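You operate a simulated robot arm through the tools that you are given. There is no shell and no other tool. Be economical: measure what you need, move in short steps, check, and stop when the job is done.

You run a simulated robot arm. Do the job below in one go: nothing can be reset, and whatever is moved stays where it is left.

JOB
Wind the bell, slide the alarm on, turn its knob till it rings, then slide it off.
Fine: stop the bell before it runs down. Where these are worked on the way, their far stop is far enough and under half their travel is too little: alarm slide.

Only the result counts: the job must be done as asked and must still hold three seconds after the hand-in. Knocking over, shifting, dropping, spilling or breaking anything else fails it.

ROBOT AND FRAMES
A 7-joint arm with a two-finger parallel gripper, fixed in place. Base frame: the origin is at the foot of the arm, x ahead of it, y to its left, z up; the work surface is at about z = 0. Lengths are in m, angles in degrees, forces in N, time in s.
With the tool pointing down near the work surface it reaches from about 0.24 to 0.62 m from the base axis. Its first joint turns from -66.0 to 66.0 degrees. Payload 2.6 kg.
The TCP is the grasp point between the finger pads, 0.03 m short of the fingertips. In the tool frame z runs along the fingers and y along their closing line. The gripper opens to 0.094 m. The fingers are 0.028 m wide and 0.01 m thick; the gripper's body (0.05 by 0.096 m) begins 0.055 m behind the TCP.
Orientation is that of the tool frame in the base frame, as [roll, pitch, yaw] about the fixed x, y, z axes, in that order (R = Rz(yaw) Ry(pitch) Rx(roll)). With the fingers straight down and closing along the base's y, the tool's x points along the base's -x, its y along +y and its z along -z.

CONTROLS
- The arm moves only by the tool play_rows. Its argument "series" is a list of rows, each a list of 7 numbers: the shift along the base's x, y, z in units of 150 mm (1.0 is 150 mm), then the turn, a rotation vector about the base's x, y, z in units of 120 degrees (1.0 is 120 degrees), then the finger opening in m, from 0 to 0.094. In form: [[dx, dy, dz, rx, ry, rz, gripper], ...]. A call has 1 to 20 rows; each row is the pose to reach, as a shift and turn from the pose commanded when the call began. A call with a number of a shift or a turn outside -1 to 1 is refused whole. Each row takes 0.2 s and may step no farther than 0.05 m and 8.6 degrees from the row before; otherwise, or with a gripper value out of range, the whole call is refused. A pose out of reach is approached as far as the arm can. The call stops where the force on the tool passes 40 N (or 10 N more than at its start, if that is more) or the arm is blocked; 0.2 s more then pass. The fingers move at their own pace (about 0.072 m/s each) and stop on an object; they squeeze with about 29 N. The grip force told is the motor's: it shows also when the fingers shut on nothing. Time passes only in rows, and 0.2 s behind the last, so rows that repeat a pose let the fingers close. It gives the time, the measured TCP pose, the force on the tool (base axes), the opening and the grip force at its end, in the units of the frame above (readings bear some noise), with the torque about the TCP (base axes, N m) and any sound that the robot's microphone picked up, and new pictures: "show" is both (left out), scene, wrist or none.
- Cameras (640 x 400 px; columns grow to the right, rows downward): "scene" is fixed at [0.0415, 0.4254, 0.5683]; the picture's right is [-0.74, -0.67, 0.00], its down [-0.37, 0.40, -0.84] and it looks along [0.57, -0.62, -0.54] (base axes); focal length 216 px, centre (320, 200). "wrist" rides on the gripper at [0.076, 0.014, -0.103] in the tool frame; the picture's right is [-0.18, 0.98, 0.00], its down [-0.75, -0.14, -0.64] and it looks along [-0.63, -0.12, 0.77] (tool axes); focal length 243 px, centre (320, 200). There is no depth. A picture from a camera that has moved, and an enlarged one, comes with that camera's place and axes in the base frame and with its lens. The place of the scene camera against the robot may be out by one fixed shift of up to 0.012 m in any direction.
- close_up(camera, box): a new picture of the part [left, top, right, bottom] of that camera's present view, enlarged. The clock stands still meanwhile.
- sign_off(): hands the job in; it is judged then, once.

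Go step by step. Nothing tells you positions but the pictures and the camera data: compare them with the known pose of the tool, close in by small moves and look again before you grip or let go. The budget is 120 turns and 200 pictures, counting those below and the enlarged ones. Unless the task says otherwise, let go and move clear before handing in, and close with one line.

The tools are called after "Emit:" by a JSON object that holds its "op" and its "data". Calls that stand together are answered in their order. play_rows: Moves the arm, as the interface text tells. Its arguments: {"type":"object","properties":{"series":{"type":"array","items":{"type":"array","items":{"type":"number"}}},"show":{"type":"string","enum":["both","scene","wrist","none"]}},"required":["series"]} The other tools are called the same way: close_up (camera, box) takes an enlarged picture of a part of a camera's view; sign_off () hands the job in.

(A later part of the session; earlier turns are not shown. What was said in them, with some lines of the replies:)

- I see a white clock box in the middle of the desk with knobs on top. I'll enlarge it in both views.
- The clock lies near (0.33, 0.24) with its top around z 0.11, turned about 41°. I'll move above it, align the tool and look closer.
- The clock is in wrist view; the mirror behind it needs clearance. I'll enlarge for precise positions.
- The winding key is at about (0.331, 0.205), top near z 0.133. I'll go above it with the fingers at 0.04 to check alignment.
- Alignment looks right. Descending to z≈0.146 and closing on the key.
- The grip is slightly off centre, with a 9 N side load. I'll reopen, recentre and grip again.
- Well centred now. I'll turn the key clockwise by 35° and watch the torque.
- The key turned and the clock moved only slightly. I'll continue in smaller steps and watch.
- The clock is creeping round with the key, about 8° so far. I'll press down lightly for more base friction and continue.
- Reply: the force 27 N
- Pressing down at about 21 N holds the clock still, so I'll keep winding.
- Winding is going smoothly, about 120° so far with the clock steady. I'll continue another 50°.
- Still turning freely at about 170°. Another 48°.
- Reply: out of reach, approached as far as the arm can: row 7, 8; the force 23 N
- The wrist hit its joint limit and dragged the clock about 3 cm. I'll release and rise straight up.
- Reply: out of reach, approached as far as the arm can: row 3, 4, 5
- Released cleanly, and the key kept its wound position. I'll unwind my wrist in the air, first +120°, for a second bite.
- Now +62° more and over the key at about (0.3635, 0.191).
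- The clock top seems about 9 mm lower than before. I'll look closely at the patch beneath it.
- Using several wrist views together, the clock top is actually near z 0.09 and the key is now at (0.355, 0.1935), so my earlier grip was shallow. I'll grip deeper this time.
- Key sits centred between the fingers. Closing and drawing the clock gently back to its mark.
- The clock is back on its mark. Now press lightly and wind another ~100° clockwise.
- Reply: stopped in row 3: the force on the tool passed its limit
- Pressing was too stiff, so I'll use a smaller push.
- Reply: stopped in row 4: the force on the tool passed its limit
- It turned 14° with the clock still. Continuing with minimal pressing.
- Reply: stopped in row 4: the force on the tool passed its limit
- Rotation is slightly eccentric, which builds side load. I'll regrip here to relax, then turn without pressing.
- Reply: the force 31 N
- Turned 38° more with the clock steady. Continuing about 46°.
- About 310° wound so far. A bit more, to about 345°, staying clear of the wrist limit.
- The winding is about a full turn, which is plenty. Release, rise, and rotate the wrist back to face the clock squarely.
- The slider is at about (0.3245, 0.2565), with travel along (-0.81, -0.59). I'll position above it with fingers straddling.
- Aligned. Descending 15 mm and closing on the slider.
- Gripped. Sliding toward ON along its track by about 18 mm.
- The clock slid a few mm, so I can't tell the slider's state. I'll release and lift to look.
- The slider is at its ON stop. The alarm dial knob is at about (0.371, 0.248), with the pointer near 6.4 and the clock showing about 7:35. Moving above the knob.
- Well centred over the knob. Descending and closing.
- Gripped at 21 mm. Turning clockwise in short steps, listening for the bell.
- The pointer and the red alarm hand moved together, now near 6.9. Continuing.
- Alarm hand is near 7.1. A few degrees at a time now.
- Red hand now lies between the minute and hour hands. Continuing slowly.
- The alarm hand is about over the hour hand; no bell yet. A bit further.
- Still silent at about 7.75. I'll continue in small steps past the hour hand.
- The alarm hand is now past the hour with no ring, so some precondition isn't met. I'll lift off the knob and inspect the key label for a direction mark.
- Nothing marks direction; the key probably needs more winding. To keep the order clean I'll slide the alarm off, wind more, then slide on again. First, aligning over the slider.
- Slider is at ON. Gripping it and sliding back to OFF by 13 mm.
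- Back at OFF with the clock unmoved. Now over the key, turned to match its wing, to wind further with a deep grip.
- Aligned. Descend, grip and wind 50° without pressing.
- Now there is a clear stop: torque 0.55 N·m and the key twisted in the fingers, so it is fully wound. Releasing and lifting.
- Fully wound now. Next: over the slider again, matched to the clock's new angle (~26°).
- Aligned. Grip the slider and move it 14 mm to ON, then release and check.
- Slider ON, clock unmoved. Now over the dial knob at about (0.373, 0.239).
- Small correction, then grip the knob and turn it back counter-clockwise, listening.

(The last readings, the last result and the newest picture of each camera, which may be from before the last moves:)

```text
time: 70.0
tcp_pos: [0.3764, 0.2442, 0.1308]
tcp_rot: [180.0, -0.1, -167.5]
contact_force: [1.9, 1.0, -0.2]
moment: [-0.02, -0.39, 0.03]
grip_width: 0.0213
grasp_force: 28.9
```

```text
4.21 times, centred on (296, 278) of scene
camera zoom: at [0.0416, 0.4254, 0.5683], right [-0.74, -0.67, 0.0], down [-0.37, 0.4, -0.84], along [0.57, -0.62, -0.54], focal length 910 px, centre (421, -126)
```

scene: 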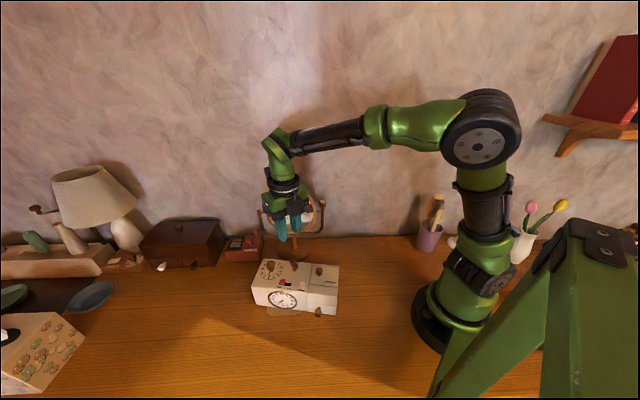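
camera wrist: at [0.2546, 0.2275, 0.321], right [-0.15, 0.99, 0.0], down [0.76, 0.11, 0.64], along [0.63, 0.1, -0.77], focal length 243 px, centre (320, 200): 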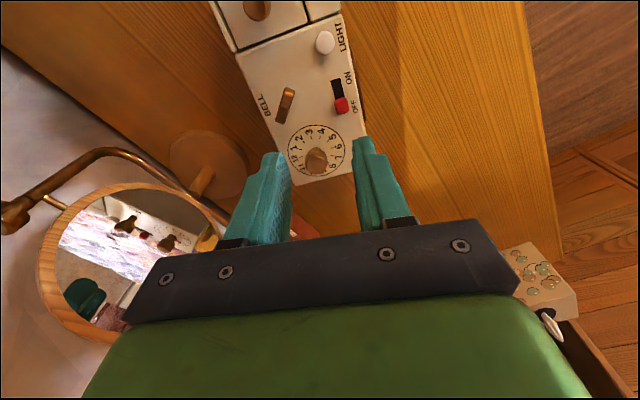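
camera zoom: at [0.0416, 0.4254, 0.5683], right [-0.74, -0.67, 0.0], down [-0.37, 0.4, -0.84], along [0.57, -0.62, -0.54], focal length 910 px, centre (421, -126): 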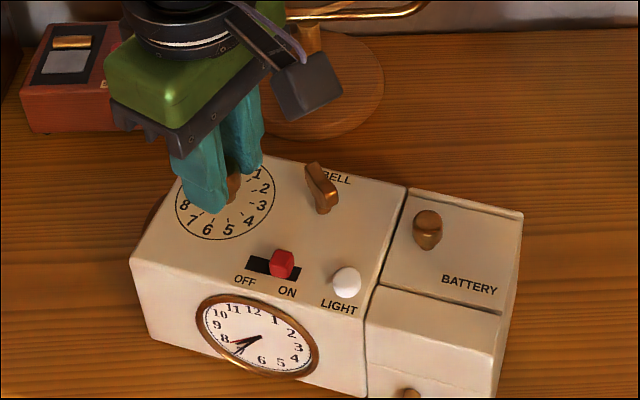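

The alarm hand is now close to the hour hand. Continuing in tiny steps.

Emit:
{"op": "play_rows", "data": {"series": [[0, 0, 0, 0, 0, 0.02, 0]], "show": "none"}}

Emit:
{"op": "play_rows", "data": {"series": [[0, 0, 0, 0, 0, 0.02, 0]], "show": "none"}}

Emit:
{"op": "close_up", "data": {"camera": "scene", "box": [270, 290, 320, 330]}}

```text
time: 70.4
tcp_pos: [0.3758, 0.244, 0.1314]
tcp_rot: [179.8, -0.3, -165.2]
contact_force: [1.2, 0.4, 0.1]
moment: [-0.24, -0.03, 0.0]
grip_width: 0.0215
grasp_force: 29.3
```

```text
time: 70.8
tcp_pos: [0.3758, 0.244, 0.1313]
tcp_rot: [179.8, -0.3, -162.7]
contact_force: [-1.8, -0.4, -0.2]
moment: [-0.24, -0.09, 0.0]
grip_width: 0.0213
grasp_force: 28.6
```

```text
10.00 times, centred on (295, 310) of scene
camera zoom: at [0.0416, 0.4254, 0.5683], right [-0.74, -0.67, 0.0], down [-0.37, 0.4, -0.84], along [0.57, -0.62, -0.54], focal length 2161 px, centre (570, -900)
```

zoom: 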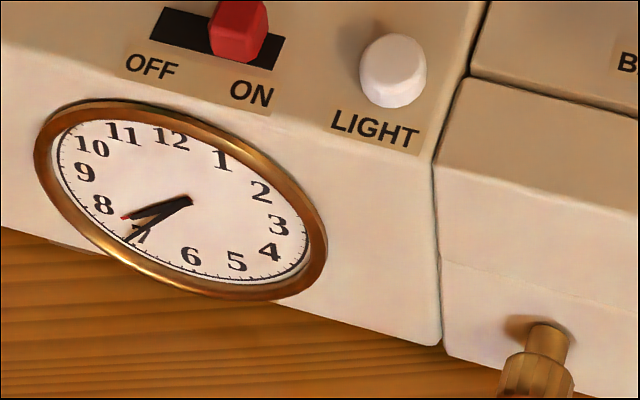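

Alarm hand exactly on the hour hand, still silent. I'll sweep a bit lower and then back clockwise through it.

Emit:
{"op": "play_rows", "data": {"series": [[0, 0, 0, 0, 0, 0.02, 0], [0, 0, 0, 0, 0, 0.04, 0], [0, 0, 0, 0, 0, 0.06, 0], [0, 0, 0, 0, 0, 0.08, 0], [0, 0, 0, 0, 0, 0.1, 0], [0, 0, 0, 0, 0, 0.12, 0]], "show": "none"}}

Emit:
{"op": "play_rows", "data": {"series": [[0, 0, 0, 0, 0, -0.02, 0], [0, 0, 0, 0, 0, -0.04, 0], [0, 0, 0, 0, 0, -0.06, 0]], "show": "none"}}

Emit:
{"op": "play_rows", "data": {"series": [[0, 0, 0, 0, 0, -0.02, 0], [0, 0, 0, 0, 0, -0.04, 0], [0, 0, 0, 0, 0, -0.06, 0]], "show": "none"}}

Emit:
{"op": "close_up", "data": {"camera": "scene", "box": [255, 255, 330, 325]}}

```text
time: 72.2
tcp_pos: [0.3764, 0.2456, 0.1318]
tcp_rot: [179.9, -0.2, -148.3]
contact_force: [0.3, 0.1, -0.6]
moment: [-0.37, 0.13, -0.03]
grip_width: 0.0212
grasp_force: 28.6
```

```text
time: 73.0
tcp_pos: [0.3759, 0.245, 0.1314]
tcp_rot: [179.9, -0.2, -155.4]
contact_force: [2.8, 2.3, 0.0]
moment: [-0.11, -0.26, -0.03]
grip_width: 0.0213
grasp_force: 28.8
```

```text
time: 73.8
tcp_pos: [0.3766, 0.2436, 0.1328]
tcp_rot: [180.0, -0.1, -162.8]
contact_force: [2.1, 1.7, 0.4]
moment: [-0.4, 0.65, -0.02]
grip_width: 0.0214
grasp_force: 29.7
```

```text
5.71 times, centred on (292, 290) of scene
camera zoom: at [0.0416, 0.4254, 0.5683], right [-0.74, -0.67, 0.0], down [-0.37, 0.4, -0.84], along [0.57, -0.62, -0.54], focal length 1235 px, centre (477, -314)
```

zoom: 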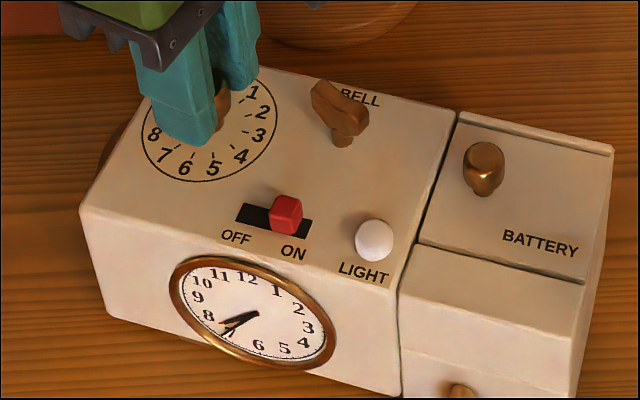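

The key looks turned compared with before; it may be unwinding. I'll compare across a short wait.

Emit:
{"op": "play_rows", "data": {"series": [[0, 0, 0, 0, 0, 0, 0], [0, 0, 0, 0, 0, 0, 0]], "show": "none"}}

Emit:
{"op": "close_up", "data": {"camera": "scene", "box": [255, 255, 330, 325]}}

```text
time: 74.4
tcp_pos: [0.3769, 0.2441, 0.1317]
tcp_rot: [179.9, -0.2, -162.6]
contact_force: [2.6, 2.0, 0.0]
moment: [-0.39, 0.54, 0.0]
grip_width: 0.0214
grasp_force: 28.5
```

```text
5.71 times, centred on (292, 290) of scene
camera zoom: at [0.0416, 0.4254, 0.5683], right [-0.74, -0.67, 0.0], down [-0.37, 0.4, -0.84], along [0.57, -0.62, -0.54], focal length 1235 px, centre (477, -314)
```

zoom: 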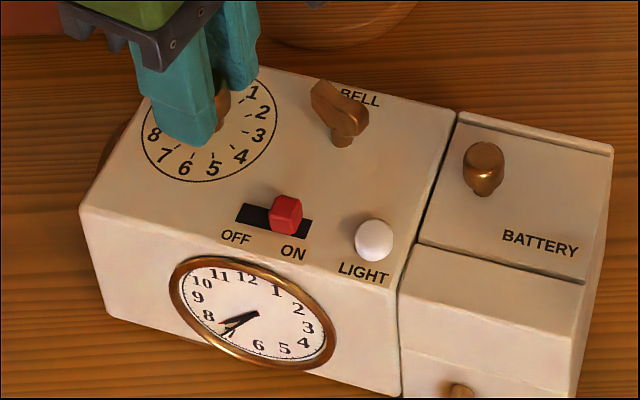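

Static now. I'll nudge clockwise a few degrees and compare the key and hands again.

Emit:
{"op": "play_rows", "data": {"series": [[0, 0, 0, 0, 0, -0.015, 0], [0, 0, 0, 0, 0, -0.03, 0], [0, 0, 0, 0, 0, -0.045, 0], [0, 0, 0, 0, 0, -0.045, 0]], "show": "none"}}

Emit:
{"op": "close_up", "data": {"camera": "scene", "box": [255, 255, 330, 325]}}

```text
time: 75.4
tcp_pos: [0.3764, 0.2439, 0.131]
tcp_rot: [179.9, -0.3, -168.1]
contact_force: [3.4, 2.1, 0.2]
moment: [-0.26, -0.01, 0.02]
grip_width: 0.0214
grasp_force: 29.0
```

```text
5.71 times, centred on (292, 290) of scene
camera zoom: at [0.0416, 0.4254, 0.5683], right [-0.74, -0.67, 0.0], down [-0.37, 0.4, -0.84], along [0.57, -0.62, -0.54], focal length 1235 px, centre (477, -314)
```

zoom: 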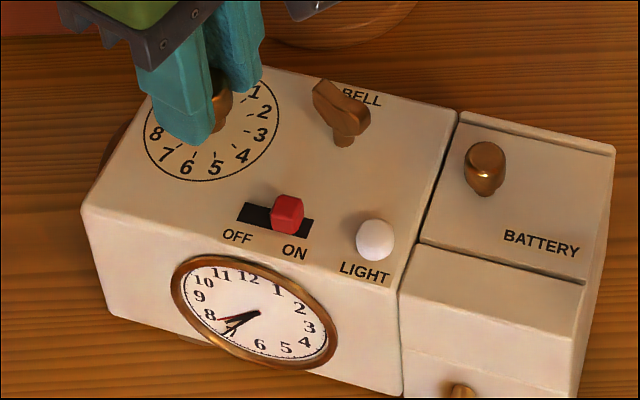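

The key did rotate back slightly during the last counter-clockwise sweep. I'll repeat that sweep slowly, watching the key at each step.

Emit:
{"op": "play_rows", "data": {"series": [[0, 0, 0, 0, 0, 0.03, 0], [0, 0, 0, 0, 0, 0.06, 0], [0, 0, 0, 0, 0, 0.06, 0]], "show": "none"}}

Emit:
{"op": "close_up", "data": {"camera": "scene", "box": [255, 255, 330, 325]}}

Emit:
{"op": "play_rows", "data": {"series": [[0, 0, 0, 0, 0, 0.03, 0], [0, 0, 0, 0, 0, 0.06, 0], [0, 0, 0, 0, 0, 0.06, 0]], "show": "none"}}

Emit:
{"op": "close_up", "data": {"camera": "scene", "box": [255, 255, 330, 325]}}

```text
time: 76.2
tcp_pos: [0.3754, 0.2439, 0.1308]
tcp_rot: [179.9, -0.2, -160.9]
contact_force: [-4.0, -3.8, 1.6]
moment: [-0.19, -0.48, 0.01]
grip_width: 0.0211
grasp_force: 29.3
```

```text
5.71 times, centred on (292, 290) of scene
camera zoom: at [0.0415, 0.4254, 0.5683], right [-0.74, -0.67, 0.0], down [-0.37, 0.4, -0.84], along [0.57, -0.62, -0.54], focal length 1235 px, centre (477, -314)
```

zoom: 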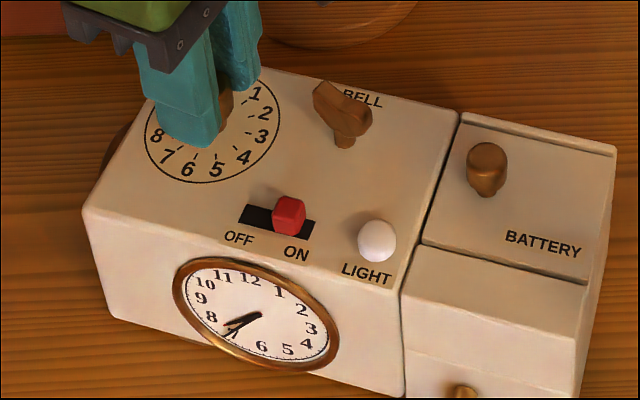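

```text
time: 77.0
tcp_pos: [0.3759, 0.2429, 0.1313]
tcp_rot: [179.9, -0.2, -153.6]
contact_force: [-5.0, -4.6, 1.5]
moment: [-0.21, -0.18, 0.01]
grip_width: 0.0214
grasp_force: 28.8
```

```text
5.71 times, centred on (292, 290) of scene
camera zoom: at [0.0415, 0.4254, 0.5683], right [-0.74, -0.67, 0.0], down [-0.37, 0.4, -0.84], along [0.57, -0.62, -0.54], focal length 1235 px, centre (477, -314)
```

zoom: 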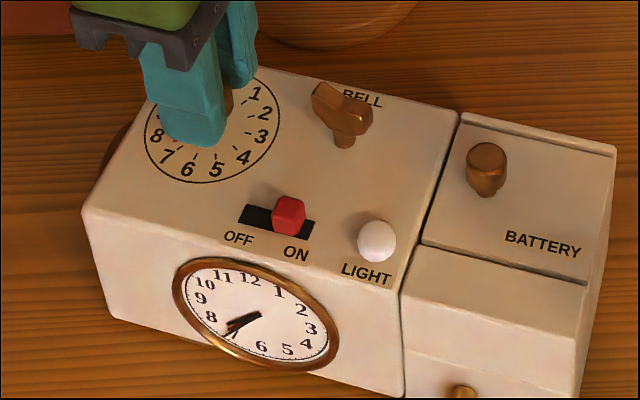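

The key seems to be creeping. I'll wait 2 seconds without moving to test that.

Emit:
{"op": "play_rows", "data": {"series": [[0, 0, 0, 0, 0, 0, 0], [0, 0, 0, 0, 0, 0, 0], [0, 0, 0, 0, 0, 0, 0], [0, 0, 0, 0, 0, 0, 0], [0, 0, 0, 0, 0, 0, 0], [0, 0, 0, 0, 0, 0, 0], [0, 0, 0, 0, 0, 0, 0], [0, 0, 0, 0, 0, 0, 0], [0, 0, 0, 0, 0, 0, 0], [0, 0, 0, 0, 0, 0, 0]], "show": "none"}}

Emit:
{"op": "close_up", "data": {"camera": "scene", "box": [255, 255, 330, 325]}}

```text
time: 79.2
tcp_pos: [0.3763, 0.2427, 0.1318]
tcp_rot: [179.9, -0.2, -153.7]
contact_force: [-3.1, -2.3, 0.2]
moment: [-0.29, -0.04, -0.03]
grip_width: 0.0213
grasp_force: 28.8
```

```text
5.71 times, centred on (292, 290) of scene
camera zoom: at [0.0416, 0.4254, 0.5683], right [-0.74, -0.67, 0.0], down [-0.37, 0.4, -0.84], along [0.57, -0.62, -0.54], focal length 1235 px, centre (477, -314)
```

zoom: 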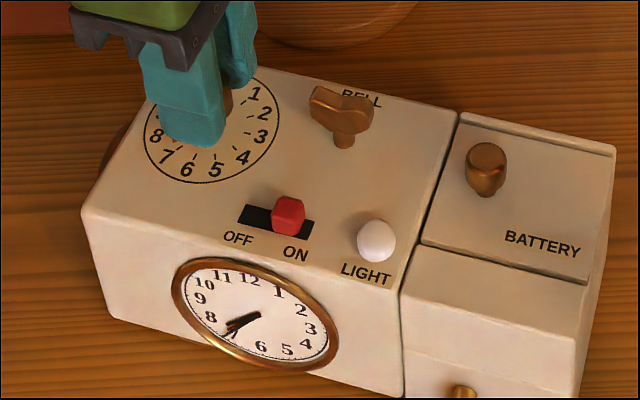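

The key is indeed slowly unwinding. I need to know whether that depends on the alarm position: I'll turn the dial well away, then wait and compare at high zoom.

Emit:
{"op": "close_up", "data": {"camera": "scene", "box": [285, 262, 315, 282]}}

Emit:
{"op": "play_rows", "data": {"series": [[0, 0, 0, 0, 0, 0.06, 0], [0, 0, 0, 0, 0, 0.12, 0], [0, 0, 0, 0, 0, 0.18, 0], [0, 0, 0, 0, 0, 0.18, 0]], "show": "none"}}

Emit:
{"op": "close_up", "data": {"camera": "scene", "box": [285, 262, 315, 282]}}

Emit:
{"op": "play_rows", "data": {"series": [[0, 0, 0, 0, 0, 0, 0], [0, 0, 0, 0, 0, 0, 0], [0, 0, 0, 0, 0, 0, 0], [0, 0, 0, 0, 0, 0, 0], [0, 0, 0, 0, 0, 0, 0], [0, 0, 0, 0, 0, 0, 0], [0, 0, 0, 0, 0, 0, 0], [0, 0, 0, 0, 0, 0, 0], [0, 0, 0, 0, 0, 0, 0], [0, 0, 0, 0, 0, 0, 0]], "show": "none"}}

Emit:
{"op": "close_up", "data": {"camera": "scene", "box": [285, 262, 315, 282]}}

```text
16.00 times, centred on (300, 272) of scene
camera zoom: at [0.0416, 0.4254, 0.5683], right [-0.74, -0.67, 0.0], down [-0.37, 0.4, -0.84], along [0.57, -0.62, -0.54], focal length 3457 px, centre (640, -952)
```

zoom: 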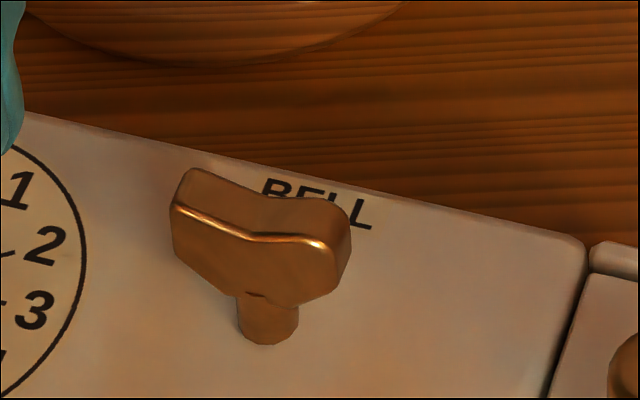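

```text
time: 80.2
tcp_pos: [0.3777, 0.2454, 0.1319]
tcp_rot: [179.8, -0.1, -132.0]
contact_force: [-0.7, 0.5, 0.4]
moment: [0.22, -0.59, 0.0]
grip_width: 0.0212
grasp_force: 28.9
```

```text
16.00 times, centred on (300, 272) of scene
camera zoom: at [0.0416, 0.4254, 0.5683], right [-0.74, -0.67, 0.0], down [-0.37, 0.4, -0.84], along [0.57, -0.62, -0.54], focal length 3457 px, centre (640, -952)
```

zoom: 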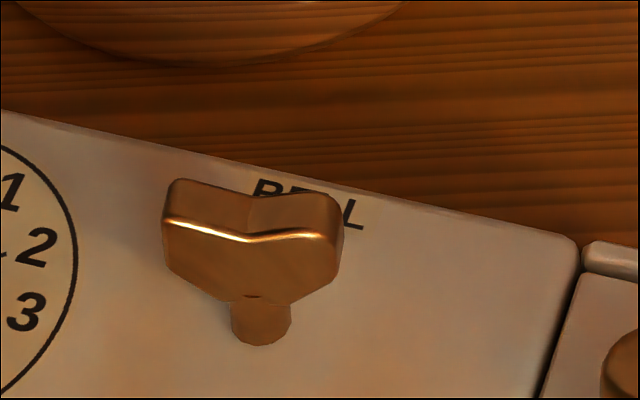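

```text
time: 82.4
tcp_pos: [0.3775, 0.2448, 0.1315]
tcp_rot: [179.9, -0.1, -132.1]
contact_force: [0.9, 0.4, 0.1]
moment: [-0.2, -0.14, 0.01]
grip_width: 0.0213
grasp_force: 29.1
```

```text
16.00 times, centred on (300, 272) of scene
camera zoom: at [0.0416, 0.4254, 0.5683], right [-0.74, -0.67, 0.0], down [-0.37, 0.4, -0.84], along [0.57, -0.62, -0.54], focal length 3457 px, centre (640, -952)
```

zoom: 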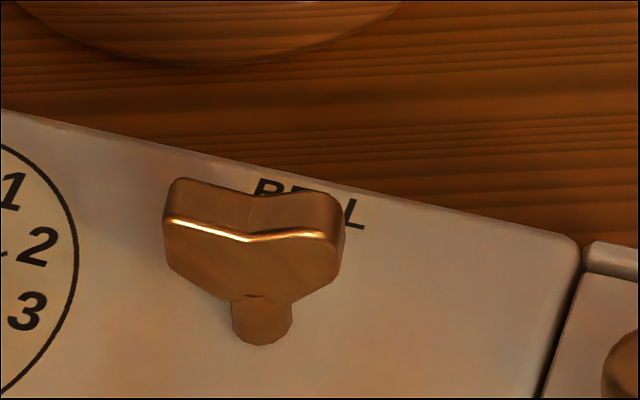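

The key unwinds only while the dial is at the set time, so that is the bell running. Returning the dial there and confirming.

Emit:
{"op": "play_rows", "data": {"series": [[0, 0, 0, 0, 0, -0.05, 0], [0, 0, 0, 0, 0, -0.1, 0], [0, 0, 0, 0, 0, -0.15, 0], [0, 0, 0, 0, 0, -0.19, 0]], "show": "none"}}

Emit:
{"op": "close_up", "data": {"camera": "scene", "box": [285, 262, 315, 282]}}

Emit:
{"op": "play_rows", "data": {"series": [[0, 0, 0, 0, 0, 0, 0], [0, 0, 0, 0, 0, 0, 0], [0, 0, 0, 0, 0, 0, 0], [0, 0, 0, 0, 0, 0, 0], [0, 0, 0, 0, 0, 0, 0], [0, 0, 0, 0, 0, 0, 0], [0, 0, 0, 0, 0, 0, 0]], "show": "none"}}

Emit:
{"op": "close_up", "data": {"camera": "scene", "box": [285, 262, 315, 282]}}

Emit:
{"op": "close_up", "data": {"camera": "scene", "box": [255, 255, 330, 325]}}

```text
time: 83.4
tcp_pos: [0.3769, 0.2456, 0.1312]
tcp_rot: [179.8, 0.1, -155.1]
contact_force: [2.9, 1.5, 2.7]
moment: [-0.42, 0.44, 0.01]
grip_width: 0.0213
grasp_force: 29.1
```

```text
16.00 times, centred on (300, 272) of scene
camera zoom: at [0.0415, 0.4254, 0.5683], right [-0.74, -0.67, 0.0], down [-0.37, 0.4, -0.84], along [0.57, -0.62, -0.54], focal length 3457 px, centre (640, -952)
```

zoom: 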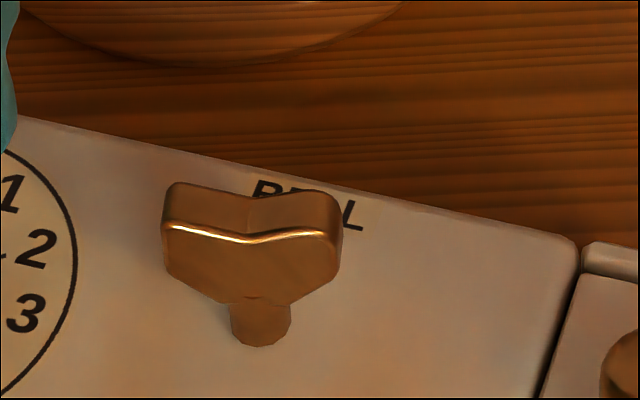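

```text
time: 85.0
tcp_pos: [0.3758, 0.2449, 0.1312]
tcp_rot: [179.8, 0.0, -154.9]
contact_force: [4.4, 6.8, 8.0]
moment: [0.02, -0.24, 0.03]
grip_width: 0.0214
grasp_force: 29.4
```

```text
16.00 times, centred on (300, 272) of scene
camera zoom: at [0.0415, 0.4254, 0.5683], right [-0.74, -0.67, 0.0], down [-0.37, 0.4, -0.84], along [0.57, -0.62, -0.54], focal length 3457 px, centre (640, -952)
```

zoom: 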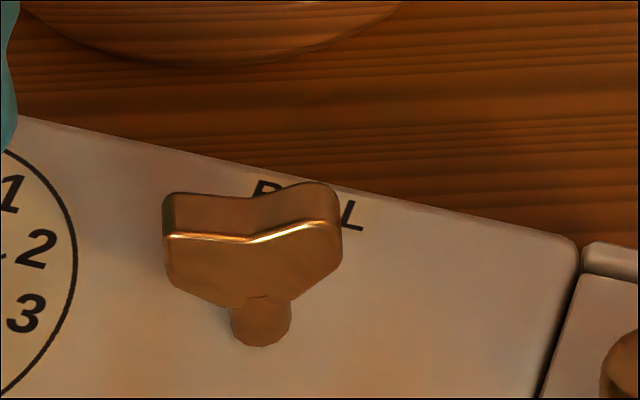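

```text
5.71 times, centred on (292, 290) of scene
camera zoom: at [0.0415, 0.4254, 0.5683], right [-0.74, -0.67, 0.0], down [-0.37, 0.4, -0.84], along [0.57, -0.62, -0.54], focal length 1235 px, centre (477, -314)
```

zoom: 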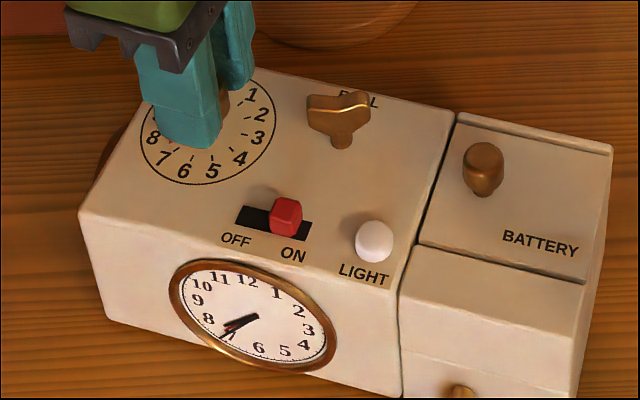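

Confirmed: the key is running down here, so the bell is going. Leaving the knob and moving over the slider to switch it off.

Emit:
{"op": "play_rows", "data": {"series": [[0, 0, 0, 0, 0, 0, 0.045], [0, 0, 0, 0, 0, 0, 0.045], [0, 0, 0.25, 0, 0, 0, 0.032], [-0.2, 0.03, 0.3, 0, 0, 0, 0.032], [-0.427, 0.053, 0.3, 0, 0, 0, 0.032], [-0.427, 0.053, 0.11, 0, 0, 0, 0.032], [-0.427, 0.053, 0.11, 0, 0, 0, 0.032]], "show": "none"}}

Emit:
{"op": "close_up", "data": {"camera": "wrist", "box": [240, 60, 400, 200]}}

Emit:
{"op": "close_up", "data": {"camera": "scene", "box": [255, 255, 330, 325]}}

```text
time: 86.6
tcp_pos: [0.3125, 0.2526, 0.147]
tcp_rot: [179.9, -0.2, -154.9]
contact_force: [-0.1, 0.2, 0.5]
moment: [0.01, -0.03, -0.01]
grip_width: 0.0318
grasp_force: 0.2
```

```text
2.86 times, centred on (320, 130) of wrist
camera zoom: at [0.2383, 0.2338, 0.2492], right [-0.25, 0.97, 0.0], down [0.74, 0.19, 0.64], along [0.62, 0.16, -0.77], focal length 693 px, centre (320, 400)
```

zoom: 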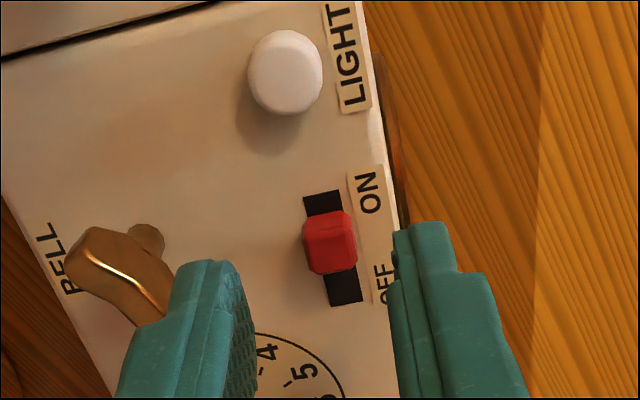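

```text
5.71 times, centred on (292, 290) of scene
camera zoom: at [0.0415, 0.4254, 0.5683], right [-0.74, -0.67, 0.0], down [-0.37, 0.4, -0.84], along [0.57, -0.62, -0.54], focal length 1235 px, centre (477, -314)
```

zoom: 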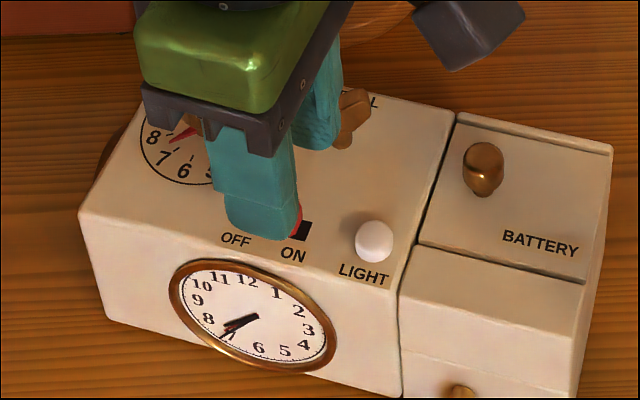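

Aligned over the slider. Grip it and slide it to OFF, then release and lift.

Emit:
{"op": "play_rows", "data": {"series": [[-0.006, 0.01, -0.07, 0, 0, 0, 0.032], [-0.006, 0.01, -0.14, 0, 0, 0, 0.032], [-0.006, 0.01, -0.14, 0, 0, 0, 0.0], [-0.006, 0.01, -0.14, 0, 0, 0, 0.0], [0.015, 0.02, -0.14, 0, 0, 0, 0.0], [0.036, 0.03, -0.14, 0, 0, 0, 0.0], [0.057, 0.041, -0.14, 0, 0, 0, 0.0], [0.078, 0.051, -0.14, 0, 0, 0, 0.0], [0.078, 0.051, -0.14, 0, 0, 0, 0.032], [0.078, 0.051, -0.14, 0, 0, 0, 0.032], [0.078, 0.051, 0.1, 0, 0, 0, 0.032], [0.078, 0.051, 0.35, 0, 0, 0, 0.032]], "show": "none"}}

Emit:
{"op": "close_up", "data": {"camera": "wrist", "box": [200, 20, 400, 160]}}

Emit:
{"op": "close_up", "data": {"camera": "scene", "box": [255, 255, 330, 325]}}

```text
time: 89.2
tcp_pos: [0.3223, 0.2614, 0.1988]
tcp_rot: [179.9, -0.2, -154.9]
contact_force: [0.3, 0.3, -0.5]
moment: [-0.01, 0.01, -0.02]
grip_width: 0.0319
grasp_force: 0.1
```

```text
2.86 times, centred on (300, 90) of wrist
camera zoom: at [0.2486, 0.2425, 0.3024], right [-0.25, 0.97, 0.0], down [0.75, 0.19, 0.64], along [0.62, 0.16, -0.77], focal length 693 px, centre (377, 514)
```

zoom: 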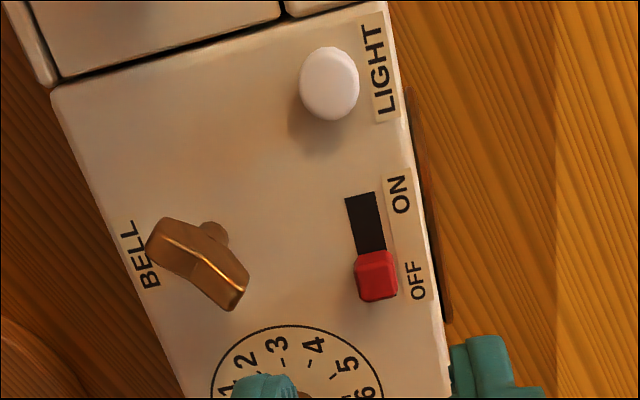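

```text
5.71 times, centred on (292, 290) of scene
camera zoom: at [0.0416, 0.4254, 0.5683], right [-0.74, -0.67, 0.0], down [-0.37, 0.4, -0.84], along [0.57, -0.62, -0.54], focal length 1235 px, centre (477, -314)
```

zoom: 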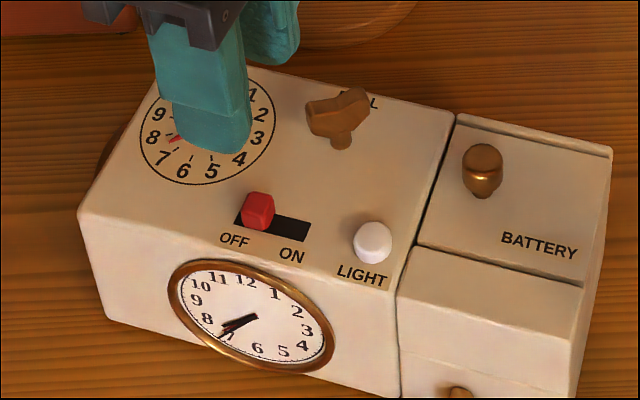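

The slider is OFF. I'll move clear and check that the key has stopped.

Emit:
{"op": "play_rows", "data": {"series": [[0, 0, 0.25, 0, 0, 0, 0.06], [-0.1, 0, 0.5, 0, 0, 0, 0.06], [-0.2, 0, 0.75, 0, 0, 0, 0.06], [-0.3, 0, 1.0, 0, 0, 0, 0.06], [-0.3, 0, 1.0, 0, 0, 0, 0.06], [-0.3, 0, 1.0, 0, 0, 0, 0.06], [-0.3, 0, 1.0, 0, 0, 0, 0.06], [-0.3, 0, 1.0, 0, 0, 0, 0.06]], "show": "scene"}}

Emit:
{"op": "close_up", "data": {"camera": "scene", "box": [255, 255, 330, 325]}}

```text
time: 91.0
tcp_pos: [0.2769, 0.2588, 0.351]
tcp_rot: [179.8, -0.2, -154.9]
contact_force: [0.9, -0.1, 0.0]
moment: [0.0, 0.02, -0.03]
grip_width: 0.06
grasp_force: 0.0
```

scene: 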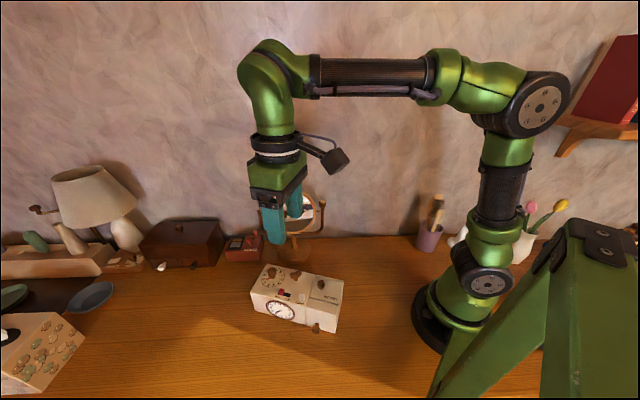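

```text
5.71 times, centred on (292, 290) of scene
camera zoom: at [0.0415, 0.4254, 0.5683], right [-0.74, -0.67, 0.0], down [-0.37, 0.4, -0.84], along [0.57, -0.62, -0.54], focal length 1235 px, centre (477, -314)
```

zoom: 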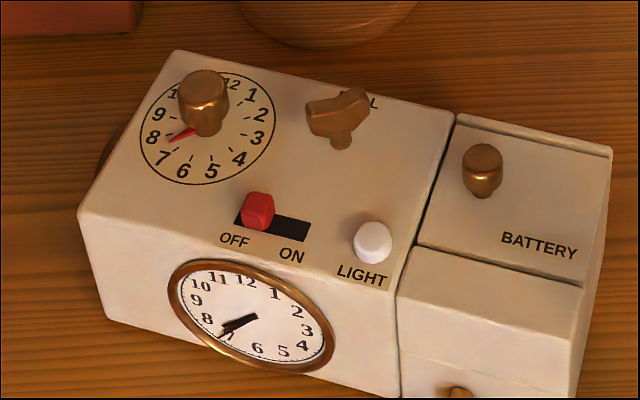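

The slider is at OFF, the dial is at about 7.5, and the key is still with spring left in it. The arm is clear, so I'm handing in.

Emit:
{"op": "sign_off", "data": {}}

```text
The job is handed in.
```

I wound the bell, slid the alarm on, turned the knob to the clock's time (about 7:35) until the bell ran, then slid it off with spring to spare. I never heard it ring: the microphone reported no sound, and I judged it was ringing only because the key unwound at that setting and stopped when I slid the alarm off. Winding also left the clock turned about 15° and slightly off its original spot.
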